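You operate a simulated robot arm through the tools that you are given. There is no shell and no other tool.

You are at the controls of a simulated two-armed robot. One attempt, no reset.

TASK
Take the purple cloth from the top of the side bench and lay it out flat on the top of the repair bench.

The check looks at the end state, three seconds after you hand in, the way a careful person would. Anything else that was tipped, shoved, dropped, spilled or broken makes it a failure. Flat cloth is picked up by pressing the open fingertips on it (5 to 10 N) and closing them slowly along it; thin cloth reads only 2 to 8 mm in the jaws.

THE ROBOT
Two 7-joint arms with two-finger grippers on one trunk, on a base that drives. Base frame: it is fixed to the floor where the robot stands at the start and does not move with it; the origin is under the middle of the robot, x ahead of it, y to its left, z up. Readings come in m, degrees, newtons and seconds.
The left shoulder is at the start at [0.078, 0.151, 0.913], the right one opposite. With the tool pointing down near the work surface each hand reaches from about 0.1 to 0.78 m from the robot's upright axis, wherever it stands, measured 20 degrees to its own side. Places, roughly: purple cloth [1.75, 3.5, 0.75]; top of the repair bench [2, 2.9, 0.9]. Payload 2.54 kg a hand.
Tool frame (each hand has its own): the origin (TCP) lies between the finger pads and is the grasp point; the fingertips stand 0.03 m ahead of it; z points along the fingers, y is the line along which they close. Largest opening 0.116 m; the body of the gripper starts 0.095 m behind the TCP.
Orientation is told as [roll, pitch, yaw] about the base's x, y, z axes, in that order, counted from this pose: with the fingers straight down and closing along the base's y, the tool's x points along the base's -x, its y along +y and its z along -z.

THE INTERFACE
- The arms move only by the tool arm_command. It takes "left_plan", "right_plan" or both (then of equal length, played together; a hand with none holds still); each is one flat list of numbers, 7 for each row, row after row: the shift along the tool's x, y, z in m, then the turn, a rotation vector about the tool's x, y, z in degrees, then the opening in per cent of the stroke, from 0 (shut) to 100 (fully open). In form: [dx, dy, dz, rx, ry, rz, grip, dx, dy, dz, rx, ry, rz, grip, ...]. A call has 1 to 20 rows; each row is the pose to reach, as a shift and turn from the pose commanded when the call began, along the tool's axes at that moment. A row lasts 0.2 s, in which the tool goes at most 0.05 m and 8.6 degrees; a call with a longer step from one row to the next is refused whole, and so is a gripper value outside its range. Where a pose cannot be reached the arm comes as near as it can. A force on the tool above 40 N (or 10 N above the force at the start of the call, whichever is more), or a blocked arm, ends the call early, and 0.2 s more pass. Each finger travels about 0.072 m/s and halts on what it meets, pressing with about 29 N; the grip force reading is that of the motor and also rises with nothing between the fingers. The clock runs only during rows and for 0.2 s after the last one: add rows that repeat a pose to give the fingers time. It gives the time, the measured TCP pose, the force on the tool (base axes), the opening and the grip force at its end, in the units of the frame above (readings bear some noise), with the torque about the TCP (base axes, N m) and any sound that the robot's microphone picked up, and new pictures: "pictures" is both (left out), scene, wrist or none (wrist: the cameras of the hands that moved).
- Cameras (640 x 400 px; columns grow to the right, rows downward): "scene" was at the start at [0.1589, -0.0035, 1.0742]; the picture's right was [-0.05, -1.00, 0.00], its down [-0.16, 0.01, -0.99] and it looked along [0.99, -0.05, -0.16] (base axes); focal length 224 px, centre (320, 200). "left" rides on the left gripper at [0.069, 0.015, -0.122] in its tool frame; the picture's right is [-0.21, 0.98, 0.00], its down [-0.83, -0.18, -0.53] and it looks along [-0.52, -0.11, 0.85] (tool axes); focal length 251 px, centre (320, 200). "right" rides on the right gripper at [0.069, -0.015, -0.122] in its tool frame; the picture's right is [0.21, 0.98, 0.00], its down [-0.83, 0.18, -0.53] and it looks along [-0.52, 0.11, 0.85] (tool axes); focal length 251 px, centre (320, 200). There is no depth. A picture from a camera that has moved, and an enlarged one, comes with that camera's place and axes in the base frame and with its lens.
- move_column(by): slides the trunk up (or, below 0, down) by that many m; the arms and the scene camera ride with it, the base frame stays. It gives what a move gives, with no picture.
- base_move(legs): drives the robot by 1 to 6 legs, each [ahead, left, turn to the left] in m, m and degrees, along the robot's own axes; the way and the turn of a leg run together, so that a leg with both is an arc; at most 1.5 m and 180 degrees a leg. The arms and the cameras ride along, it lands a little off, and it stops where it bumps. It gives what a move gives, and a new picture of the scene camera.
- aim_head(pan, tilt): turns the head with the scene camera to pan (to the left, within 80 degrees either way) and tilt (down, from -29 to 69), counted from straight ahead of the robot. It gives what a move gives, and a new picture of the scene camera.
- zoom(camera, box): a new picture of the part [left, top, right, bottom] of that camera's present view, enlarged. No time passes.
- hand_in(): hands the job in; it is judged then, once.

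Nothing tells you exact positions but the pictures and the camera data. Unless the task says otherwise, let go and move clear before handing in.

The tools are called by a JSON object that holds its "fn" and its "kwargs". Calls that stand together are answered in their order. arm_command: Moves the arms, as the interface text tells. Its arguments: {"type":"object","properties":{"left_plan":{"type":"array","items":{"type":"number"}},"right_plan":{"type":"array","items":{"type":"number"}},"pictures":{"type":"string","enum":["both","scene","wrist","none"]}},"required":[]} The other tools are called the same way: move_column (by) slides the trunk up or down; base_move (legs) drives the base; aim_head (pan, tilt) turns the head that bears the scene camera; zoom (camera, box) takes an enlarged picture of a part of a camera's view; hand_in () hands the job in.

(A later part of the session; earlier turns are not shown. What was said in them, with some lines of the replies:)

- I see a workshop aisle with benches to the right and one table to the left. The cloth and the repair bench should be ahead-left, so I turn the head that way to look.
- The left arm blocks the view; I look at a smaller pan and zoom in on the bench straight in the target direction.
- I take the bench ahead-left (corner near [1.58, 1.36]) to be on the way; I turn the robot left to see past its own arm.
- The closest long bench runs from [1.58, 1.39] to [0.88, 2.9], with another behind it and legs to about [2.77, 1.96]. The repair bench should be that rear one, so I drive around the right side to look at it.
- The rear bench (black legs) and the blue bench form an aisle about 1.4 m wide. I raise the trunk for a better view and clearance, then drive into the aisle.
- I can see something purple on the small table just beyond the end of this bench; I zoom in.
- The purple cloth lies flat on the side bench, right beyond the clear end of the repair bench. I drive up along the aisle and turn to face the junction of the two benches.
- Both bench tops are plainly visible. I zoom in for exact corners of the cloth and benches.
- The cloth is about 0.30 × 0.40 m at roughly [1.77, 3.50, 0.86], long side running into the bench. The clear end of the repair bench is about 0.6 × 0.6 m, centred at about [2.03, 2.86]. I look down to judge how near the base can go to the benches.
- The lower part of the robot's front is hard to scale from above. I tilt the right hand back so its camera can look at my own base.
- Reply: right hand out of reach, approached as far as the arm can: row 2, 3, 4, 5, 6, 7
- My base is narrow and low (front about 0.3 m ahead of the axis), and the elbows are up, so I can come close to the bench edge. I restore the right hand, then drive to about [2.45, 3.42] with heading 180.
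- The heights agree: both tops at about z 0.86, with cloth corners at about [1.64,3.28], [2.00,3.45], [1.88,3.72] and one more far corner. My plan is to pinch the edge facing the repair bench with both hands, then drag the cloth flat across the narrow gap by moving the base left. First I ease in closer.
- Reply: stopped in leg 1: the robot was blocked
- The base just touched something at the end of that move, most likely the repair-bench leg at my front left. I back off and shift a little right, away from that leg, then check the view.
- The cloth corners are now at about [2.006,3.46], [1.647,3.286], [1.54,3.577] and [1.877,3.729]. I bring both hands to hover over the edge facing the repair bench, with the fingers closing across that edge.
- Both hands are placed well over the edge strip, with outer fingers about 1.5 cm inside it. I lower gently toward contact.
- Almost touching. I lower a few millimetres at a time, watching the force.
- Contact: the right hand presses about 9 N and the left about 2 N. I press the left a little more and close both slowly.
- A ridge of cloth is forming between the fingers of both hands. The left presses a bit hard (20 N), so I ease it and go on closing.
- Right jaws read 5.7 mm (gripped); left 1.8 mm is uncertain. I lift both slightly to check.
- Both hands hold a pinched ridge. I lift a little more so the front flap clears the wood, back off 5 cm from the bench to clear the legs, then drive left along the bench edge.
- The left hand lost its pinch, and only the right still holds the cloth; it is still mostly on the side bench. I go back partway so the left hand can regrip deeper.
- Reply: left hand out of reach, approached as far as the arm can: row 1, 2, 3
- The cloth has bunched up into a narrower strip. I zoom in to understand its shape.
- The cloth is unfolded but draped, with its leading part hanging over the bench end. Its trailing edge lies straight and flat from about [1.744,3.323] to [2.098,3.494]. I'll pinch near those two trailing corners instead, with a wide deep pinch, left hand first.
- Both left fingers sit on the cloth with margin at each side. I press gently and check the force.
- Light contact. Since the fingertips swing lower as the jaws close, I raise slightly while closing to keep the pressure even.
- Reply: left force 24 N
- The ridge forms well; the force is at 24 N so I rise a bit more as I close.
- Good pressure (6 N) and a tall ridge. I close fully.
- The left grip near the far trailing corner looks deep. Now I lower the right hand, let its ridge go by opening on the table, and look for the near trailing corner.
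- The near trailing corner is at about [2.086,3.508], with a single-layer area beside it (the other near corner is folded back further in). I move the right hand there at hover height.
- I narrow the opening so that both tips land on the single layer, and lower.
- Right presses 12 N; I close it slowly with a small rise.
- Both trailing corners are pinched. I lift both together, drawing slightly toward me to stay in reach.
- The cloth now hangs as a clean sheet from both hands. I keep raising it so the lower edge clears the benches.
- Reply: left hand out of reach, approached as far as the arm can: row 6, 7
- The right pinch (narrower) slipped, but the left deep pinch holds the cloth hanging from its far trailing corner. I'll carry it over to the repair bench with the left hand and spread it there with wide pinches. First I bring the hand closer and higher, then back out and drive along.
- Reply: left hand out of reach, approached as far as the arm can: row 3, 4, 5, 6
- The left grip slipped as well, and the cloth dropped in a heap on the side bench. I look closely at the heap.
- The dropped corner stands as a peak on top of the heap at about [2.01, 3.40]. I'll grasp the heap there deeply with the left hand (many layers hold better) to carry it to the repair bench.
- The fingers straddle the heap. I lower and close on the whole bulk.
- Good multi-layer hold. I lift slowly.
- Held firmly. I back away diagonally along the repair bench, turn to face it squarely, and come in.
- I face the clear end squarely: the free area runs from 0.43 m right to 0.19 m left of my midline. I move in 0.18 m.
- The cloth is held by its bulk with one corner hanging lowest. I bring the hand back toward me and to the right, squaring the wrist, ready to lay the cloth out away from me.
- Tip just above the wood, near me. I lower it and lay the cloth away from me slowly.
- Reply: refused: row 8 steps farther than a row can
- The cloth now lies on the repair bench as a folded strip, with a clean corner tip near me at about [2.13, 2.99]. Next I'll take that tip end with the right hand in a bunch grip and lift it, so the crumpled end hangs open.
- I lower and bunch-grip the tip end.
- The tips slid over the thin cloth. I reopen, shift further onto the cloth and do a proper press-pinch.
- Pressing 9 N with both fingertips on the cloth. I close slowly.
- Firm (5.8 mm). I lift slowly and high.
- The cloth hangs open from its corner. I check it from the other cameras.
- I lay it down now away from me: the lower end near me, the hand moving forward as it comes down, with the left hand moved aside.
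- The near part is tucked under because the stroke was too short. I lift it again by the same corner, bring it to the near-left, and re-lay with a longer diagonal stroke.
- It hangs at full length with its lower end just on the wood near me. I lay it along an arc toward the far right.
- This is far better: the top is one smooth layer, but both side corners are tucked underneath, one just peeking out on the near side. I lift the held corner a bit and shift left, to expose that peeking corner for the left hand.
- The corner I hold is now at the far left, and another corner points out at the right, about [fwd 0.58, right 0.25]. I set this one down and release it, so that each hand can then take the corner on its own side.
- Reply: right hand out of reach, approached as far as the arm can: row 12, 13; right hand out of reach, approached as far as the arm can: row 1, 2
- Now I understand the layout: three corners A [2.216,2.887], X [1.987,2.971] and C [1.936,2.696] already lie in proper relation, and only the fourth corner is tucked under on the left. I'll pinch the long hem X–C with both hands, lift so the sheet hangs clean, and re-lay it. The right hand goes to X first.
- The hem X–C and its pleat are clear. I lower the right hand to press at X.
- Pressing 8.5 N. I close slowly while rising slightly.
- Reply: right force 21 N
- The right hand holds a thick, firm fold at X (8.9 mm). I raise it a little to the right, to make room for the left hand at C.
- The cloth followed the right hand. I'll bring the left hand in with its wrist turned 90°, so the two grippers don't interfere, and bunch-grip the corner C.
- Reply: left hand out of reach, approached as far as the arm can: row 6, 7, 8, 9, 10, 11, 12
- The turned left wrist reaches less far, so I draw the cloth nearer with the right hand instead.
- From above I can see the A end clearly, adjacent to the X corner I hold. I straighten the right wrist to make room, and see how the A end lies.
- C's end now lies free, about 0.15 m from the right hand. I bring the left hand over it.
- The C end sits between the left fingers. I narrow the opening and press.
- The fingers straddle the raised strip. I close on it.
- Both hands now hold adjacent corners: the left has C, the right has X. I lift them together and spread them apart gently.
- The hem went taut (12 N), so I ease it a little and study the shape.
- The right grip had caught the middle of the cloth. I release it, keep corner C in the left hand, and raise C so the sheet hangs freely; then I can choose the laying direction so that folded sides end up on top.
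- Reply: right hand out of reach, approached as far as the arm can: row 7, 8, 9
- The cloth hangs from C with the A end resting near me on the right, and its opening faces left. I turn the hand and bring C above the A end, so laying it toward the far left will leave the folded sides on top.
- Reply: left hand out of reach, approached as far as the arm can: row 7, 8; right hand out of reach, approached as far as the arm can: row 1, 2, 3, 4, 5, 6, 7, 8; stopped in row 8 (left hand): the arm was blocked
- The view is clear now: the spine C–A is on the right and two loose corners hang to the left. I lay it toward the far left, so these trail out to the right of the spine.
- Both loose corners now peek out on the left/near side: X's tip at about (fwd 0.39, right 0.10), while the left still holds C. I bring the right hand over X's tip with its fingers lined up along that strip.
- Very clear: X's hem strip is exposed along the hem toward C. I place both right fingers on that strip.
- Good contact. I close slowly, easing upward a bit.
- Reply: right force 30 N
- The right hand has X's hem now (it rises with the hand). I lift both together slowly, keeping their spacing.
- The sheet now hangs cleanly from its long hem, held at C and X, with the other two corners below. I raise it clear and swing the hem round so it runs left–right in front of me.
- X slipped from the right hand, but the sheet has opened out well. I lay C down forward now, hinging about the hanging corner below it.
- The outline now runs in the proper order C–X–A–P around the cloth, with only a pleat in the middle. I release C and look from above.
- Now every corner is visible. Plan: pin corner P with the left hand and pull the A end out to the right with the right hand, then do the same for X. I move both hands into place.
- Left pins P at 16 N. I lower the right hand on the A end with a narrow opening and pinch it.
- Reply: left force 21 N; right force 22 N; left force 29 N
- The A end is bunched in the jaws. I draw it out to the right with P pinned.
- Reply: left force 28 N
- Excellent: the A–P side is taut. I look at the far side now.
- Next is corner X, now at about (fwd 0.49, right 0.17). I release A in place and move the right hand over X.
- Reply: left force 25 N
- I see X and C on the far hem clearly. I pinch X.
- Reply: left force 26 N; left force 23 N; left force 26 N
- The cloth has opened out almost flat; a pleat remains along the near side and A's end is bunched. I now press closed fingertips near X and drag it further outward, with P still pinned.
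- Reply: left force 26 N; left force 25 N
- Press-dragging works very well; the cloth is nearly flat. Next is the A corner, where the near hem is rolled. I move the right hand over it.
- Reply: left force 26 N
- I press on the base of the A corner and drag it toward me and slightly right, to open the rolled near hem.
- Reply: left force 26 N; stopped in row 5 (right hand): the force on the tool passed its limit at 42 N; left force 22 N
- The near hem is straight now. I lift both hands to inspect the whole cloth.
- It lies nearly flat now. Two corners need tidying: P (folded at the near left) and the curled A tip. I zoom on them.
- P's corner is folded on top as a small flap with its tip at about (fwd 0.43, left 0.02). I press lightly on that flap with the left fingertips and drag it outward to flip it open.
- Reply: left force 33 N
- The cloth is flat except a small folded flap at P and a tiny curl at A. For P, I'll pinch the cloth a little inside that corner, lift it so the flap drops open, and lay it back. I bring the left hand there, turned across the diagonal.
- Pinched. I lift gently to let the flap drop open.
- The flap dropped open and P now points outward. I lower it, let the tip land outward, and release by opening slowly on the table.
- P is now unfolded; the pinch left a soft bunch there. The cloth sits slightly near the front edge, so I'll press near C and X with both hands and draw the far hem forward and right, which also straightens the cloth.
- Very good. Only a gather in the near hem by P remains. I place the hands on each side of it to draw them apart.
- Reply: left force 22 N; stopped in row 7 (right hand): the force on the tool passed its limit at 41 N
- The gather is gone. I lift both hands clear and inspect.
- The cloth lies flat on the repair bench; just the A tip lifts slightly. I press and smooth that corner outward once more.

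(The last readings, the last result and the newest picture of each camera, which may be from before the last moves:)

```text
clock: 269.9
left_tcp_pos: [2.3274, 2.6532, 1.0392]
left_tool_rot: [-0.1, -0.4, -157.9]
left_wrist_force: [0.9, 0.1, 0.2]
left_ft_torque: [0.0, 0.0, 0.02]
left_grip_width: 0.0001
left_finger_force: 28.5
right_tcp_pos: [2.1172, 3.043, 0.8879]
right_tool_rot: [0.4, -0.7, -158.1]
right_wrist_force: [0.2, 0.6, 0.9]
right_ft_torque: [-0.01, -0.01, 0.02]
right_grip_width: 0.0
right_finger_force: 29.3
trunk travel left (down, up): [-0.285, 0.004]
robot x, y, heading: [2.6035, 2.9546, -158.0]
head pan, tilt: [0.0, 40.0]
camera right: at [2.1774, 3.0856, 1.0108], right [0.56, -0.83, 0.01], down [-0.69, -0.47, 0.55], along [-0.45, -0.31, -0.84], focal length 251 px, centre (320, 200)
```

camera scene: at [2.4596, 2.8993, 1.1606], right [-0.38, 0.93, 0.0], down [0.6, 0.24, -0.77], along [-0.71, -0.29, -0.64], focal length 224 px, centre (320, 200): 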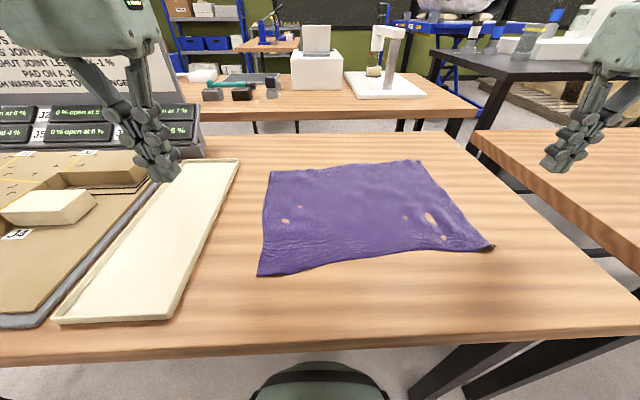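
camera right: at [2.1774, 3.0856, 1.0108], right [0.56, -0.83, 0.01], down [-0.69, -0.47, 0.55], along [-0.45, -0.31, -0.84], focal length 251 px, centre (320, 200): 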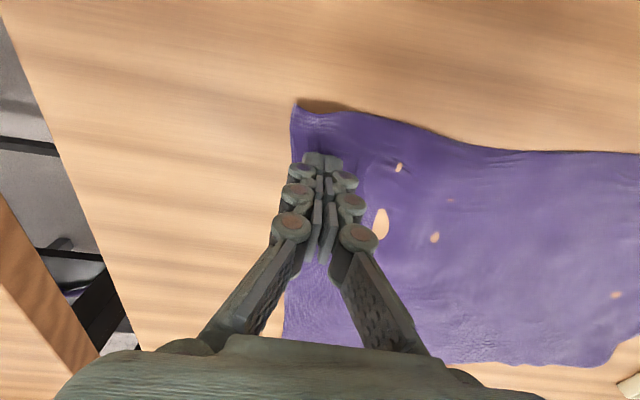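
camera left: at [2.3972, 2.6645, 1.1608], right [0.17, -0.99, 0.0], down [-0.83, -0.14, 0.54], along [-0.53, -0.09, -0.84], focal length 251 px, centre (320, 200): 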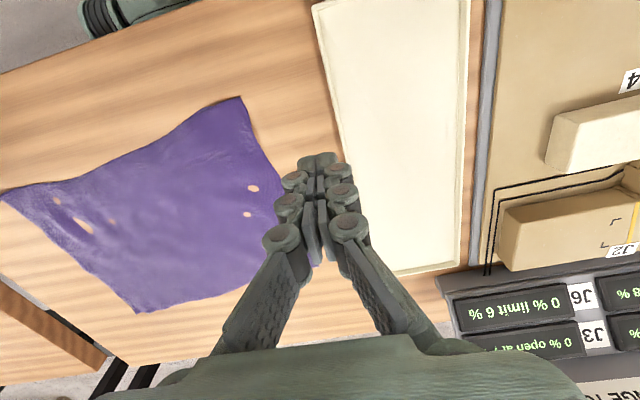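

{"fn": "arm_command", "kwargs": {"right_plan": [0, 0, 0.0018, 0, 0, 0, 0, 0.006, -0.006, 0.002, 0, 0, 0, 0, 0.012, -0.012, 0.002, 0, 0, 0, 0, 0.018, -0.018, 0.002, 0, 0, 0, 0, 0.022, -0.022, 0.002, 0, 0, 0, 0, 0.022, -0.022, -0.02, 0, 0, 0, 0, 0.022, -0.022, -0.06, 0, 0, 0, 0, 0.022, -0.06, -0.09, 0, 0, 0, 0, 0.022, -0.1, -0.1, 0, 0, 0, 0, 0.022, -0.14, -0.1, 0, 0, 0, 0], "pictures": "both"}}

{"fn": "zoom", "kwargs": {"camera": "scene", "box": [230, 140, 510, 290]}}

{"fn": "zoom", "kwargs": {"camera": "scene", "box": [400, 200, 520, 280]}}

```text
clock: 272.1
left_tcp_pos: [2.3273, 2.6533, 1.0385]
left_tool_rot: [-0.1, -0.4, -158.0]
left_wrist_force: [0.3, 0.5, -0.6]
left_ft_torque: [0.01, 0.04, 0.01]
left_grip_width: 0.0
left_finger_force: 29.0
right_tcp_pos: [2.0866, 3.1841, 0.9923]
right_tool_rot: [0.7, -0.7, -158.1]
right_wrist_force: [0.7, 0.3, -0.6]
right_ft_torque: [0.0, -0.03, -0.01]
right_grip_width: 0.0
right_finger_force: 28.6
trunk travel left (down, up): [-0.285, 0.004]
robot x, y, heading: [2.6041, 2.9564, -158.0]
head pan, tilt: [0.0, 40.0]
camera scene: at [2.4598, 2.8992, 1.1606], right [-0.38, 0.93, 0.0], down [0.6, 0.24, -0.77], along [-0.71, -0.29, -0.64], focal length 224 px, centre (320, 200)
camera right: at [2.1452, 3.2258, 1.1145], right [0.56, -0.83, 0.01], down [-0.69, -0.47, 0.55], along [-0.45, -0.31, -0.84], focal length 251 px, centre (320, 200)
```

scene: 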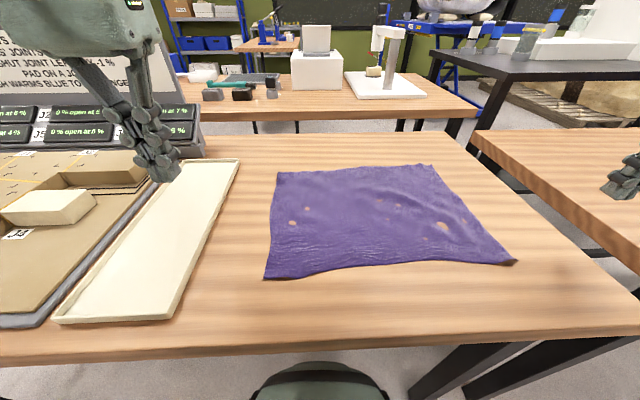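
right: 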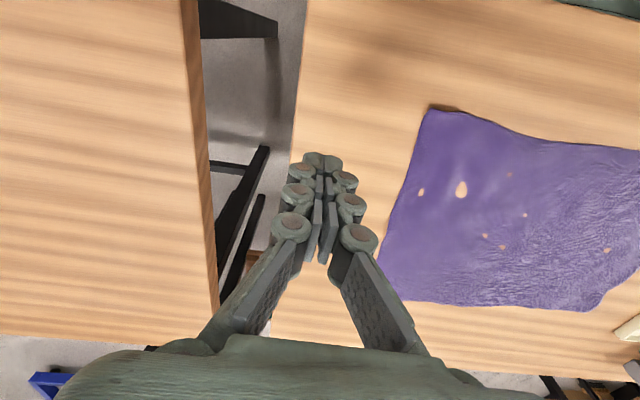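

```text
2.29 times, centred on (370, 215) of scene
camera zoom: at [2.4598, 2.8992, 1.1606], right [-0.38, 0.93, 0.0], down [0.6, 0.24, -0.77], along [-0.71, -0.29, -0.64], focal length 511 px, centre (206, 166)
```

zoom: 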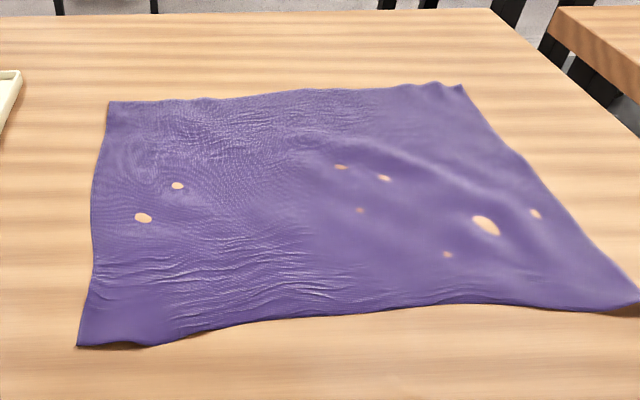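

```text
5.00 times, centred on (460, 240) of scene
camera zoom: at [2.4598, 2.8992, 1.1606], right [-0.38, 0.93, 0.0], down [0.6, 0.24, -0.77], along [-0.71, -0.29, -0.64], focal length 1118 px, centre (-380, 0)
```

zoom: 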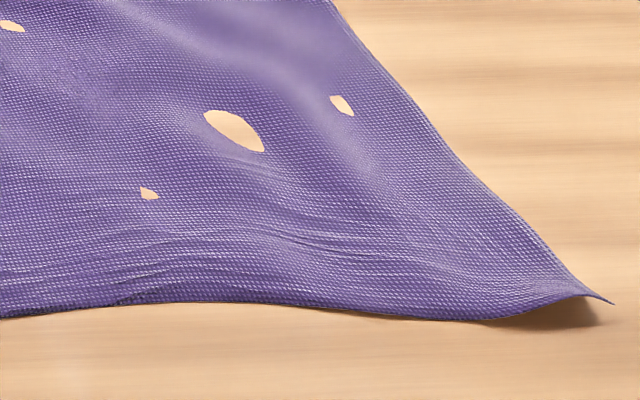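

The cloth now measures its full 0.40 × 0.29 m flat on the repair bench, well inside the edges and clear of the tray. I raise the hands and back the robot away a little.

{"fn": "arm_command", "kwargs": {"left_plan": [0, 0, -0.03, 0, 0, 0, 0, 0, 0, -0.06, 0, 0, 0, 0, 0, 0, -0.1, 0, 0, 0, 0, 0, 0, -0.13, 0, 0, 0, 0], "right_plan": [0, 0, -0.03, 0, 0, 0, 0, 0, 0, -0.06, 0, 0, 0, 0, 0, 0, -0.1, 0, 0, 0, 0, 0, 0, -0.14, 0, 0, 0, 0], "pictures": "none"}}

{"fn": "base_move", "kwargs": {"legs": [[-0.25, 0, 0]]}}

{"fn": "aim_head", "kwargs": {"pan": 0, "tilt": 30}}

```text
clock: 273.1
left_tcp_pos: [2.329, 2.6528, 1.1691]
left_tool_rot: [-0.1, -0.3, -158.0]
left_wrist_force: [-0.4, -1.0, -0.3]
left_ft_torque: [0.01, 0.01, -0.02]
left_grip_width: 0.0
left_finger_force: 28.5
right_tcp_pos: [2.0804, 3.1797, 1.1278]
right_tool_rot: [0.5, -0.7, -158.1]
right_wrist_force: [0.0, 0.0, -0.7]
right_ft_torque: [0.01, 0.01, 0.0]
right_grip_width: 0.0
right_finger_force: 28.3
right hand out of reach, approached as far as the arm can: row 4
trunk travel left (down, up): [-0.285, 0.004]
robot x, y, heading: [2.6013, 2.9555, -157.7]
head pan, tilt: [0.0, 40.0]
```

```text
clock: 275.0
left_tcp_pos: [2.5676, 2.7479, 1.1685]
left_tool_rot: [-0.1, -0.3, -157.5]
left_wrist_force: [0.7, -0.8, 0.1]
left_ft_torque: [0.01, 0.06, 0.03]
left_grip_width: 0.0
left_finger_force: 28.5
right_tcp_pos: [2.316, 3.2731, 1.1266]
right_tool_rot: [0.5, -0.7, -157.6]
right_wrist_force: [0.5, 0.3, -0.5]
right_ft_torque: [-0.01, 0.05, 0.0]
right_grip_width: 0.0
right_finger_force: 28.7
trunk travel left (down, up): [-0.285, 0.004]
robot x, y, heading: [2.8424, 3.0533, -157.6]
head pan, tilt: [0.0, 40.0]
camera scene: at [2.6983, 2.9957, 1.1607], right [-0.38, 0.92, 0.0], down [0.59, 0.25, -0.77], along [-0.71, -0.29, -0.64], focal length 224 px, centre (320, 200)
```

scene: 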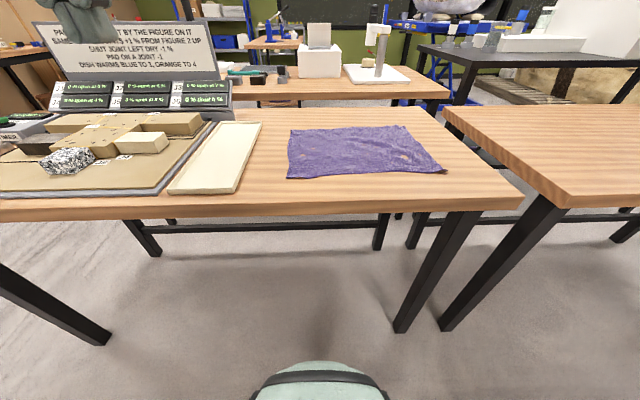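

```text
clock: 275.7
left_tcp_pos: [2.5667, 2.7476, 1.1691]
left_tool_rot: [-0.1, -0.3, -157.5]
left_wrist_force: [0.1, -0.8, -0.4]
left_ft_torque: [-0.02, 0.03, -0.01]
left_grip_width: 0.0001
left_finger_force: 28.7
right_tcp_pos: [2.3151, 3.2744, 1.1272]
right_tool_rot: [0.5, -0.6, -157.7]
right_wrist_force: [0.3, -0.7, -1.1]
right_ft_torque: [0.02, -0.01, -0.01]
right_grip_width: 0.0
right_finger_force: 28.2
trunk travel left (down, up): [-0.285, 0.004]
robot x, y, heading: [2.8365, 3.0553, -157.4]
head pan, tilt: [0.0, 30.0]
camera scene: at [2.6928, 2.9934, 1.1759], right [-0.38, 0.92, 0.0], down [0.46, 0.19, -0.87], along [-0.8, -0.33, -0.5], focal length 224 px, centre (320, 200)
```

scene: 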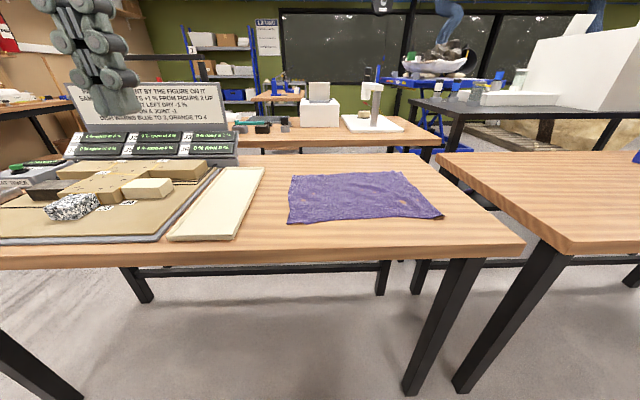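

The cloth lies flat and clear on the repair bench; nothing else looks disturbed. One last close look before handing in.

{"fn": "zoom", "kwargs": {"camera": "scene", "box": [270, 150, 470, 250]}}

```text
3.20 times, centred on (370, 200) of scene
camera zoom: at [2.6928, 2.9934, 1.1759], right [-0.38, 0.92, 0.0], down [0.46, 0.19, -0.87], along [-0.8, -0.33, -0.5], focal length 716 px, centre (160, 200)
```

zoom: 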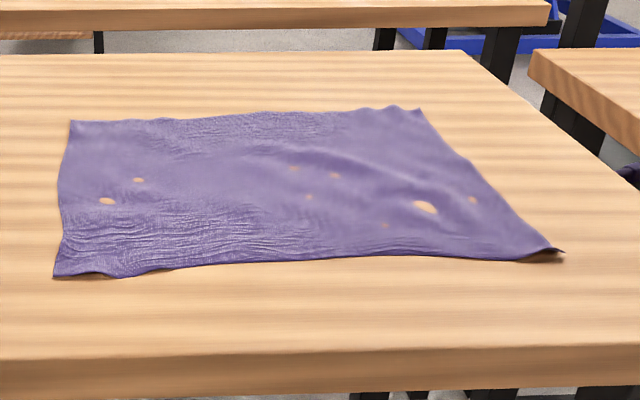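

The cloth is spread flat on the repair bench with all four corners out, both hands are empty and clear. I hand in.

{"fn": "hand_in", "kwargs": {}}

```text
The job is handed in.
```

The purple cloth is now on top of the repair bench, laid out flat with all four corners open. I have handed the job in; the result of the check hasn't come back.

- **Placement:** it covers about 0.40 × 0.29 m, close to its full size, on the clear end of the bench. It sits at least 5 cm in from the front edge and does not touch the tray. Faint ripples and a slightly lifted tip at one front corner remain.
- **Picking it up:** the cloth slipped from the grippers several times on the way and once fell in a heap on the side bench. It never went to the floor. I carried it over bunched up and spread it out on the repair bench.
- **Contact:** early on the base was stopped once close to the benches, most likely touching a leg of the repair bench. I saw no sign that the bench moved. Later the left arm was blocked once, probably by my own head.
- **Other items:** in the last pictures nothing else looked tipped, moved or spilled. Both hands are empty and the robot has backed away from the bench.
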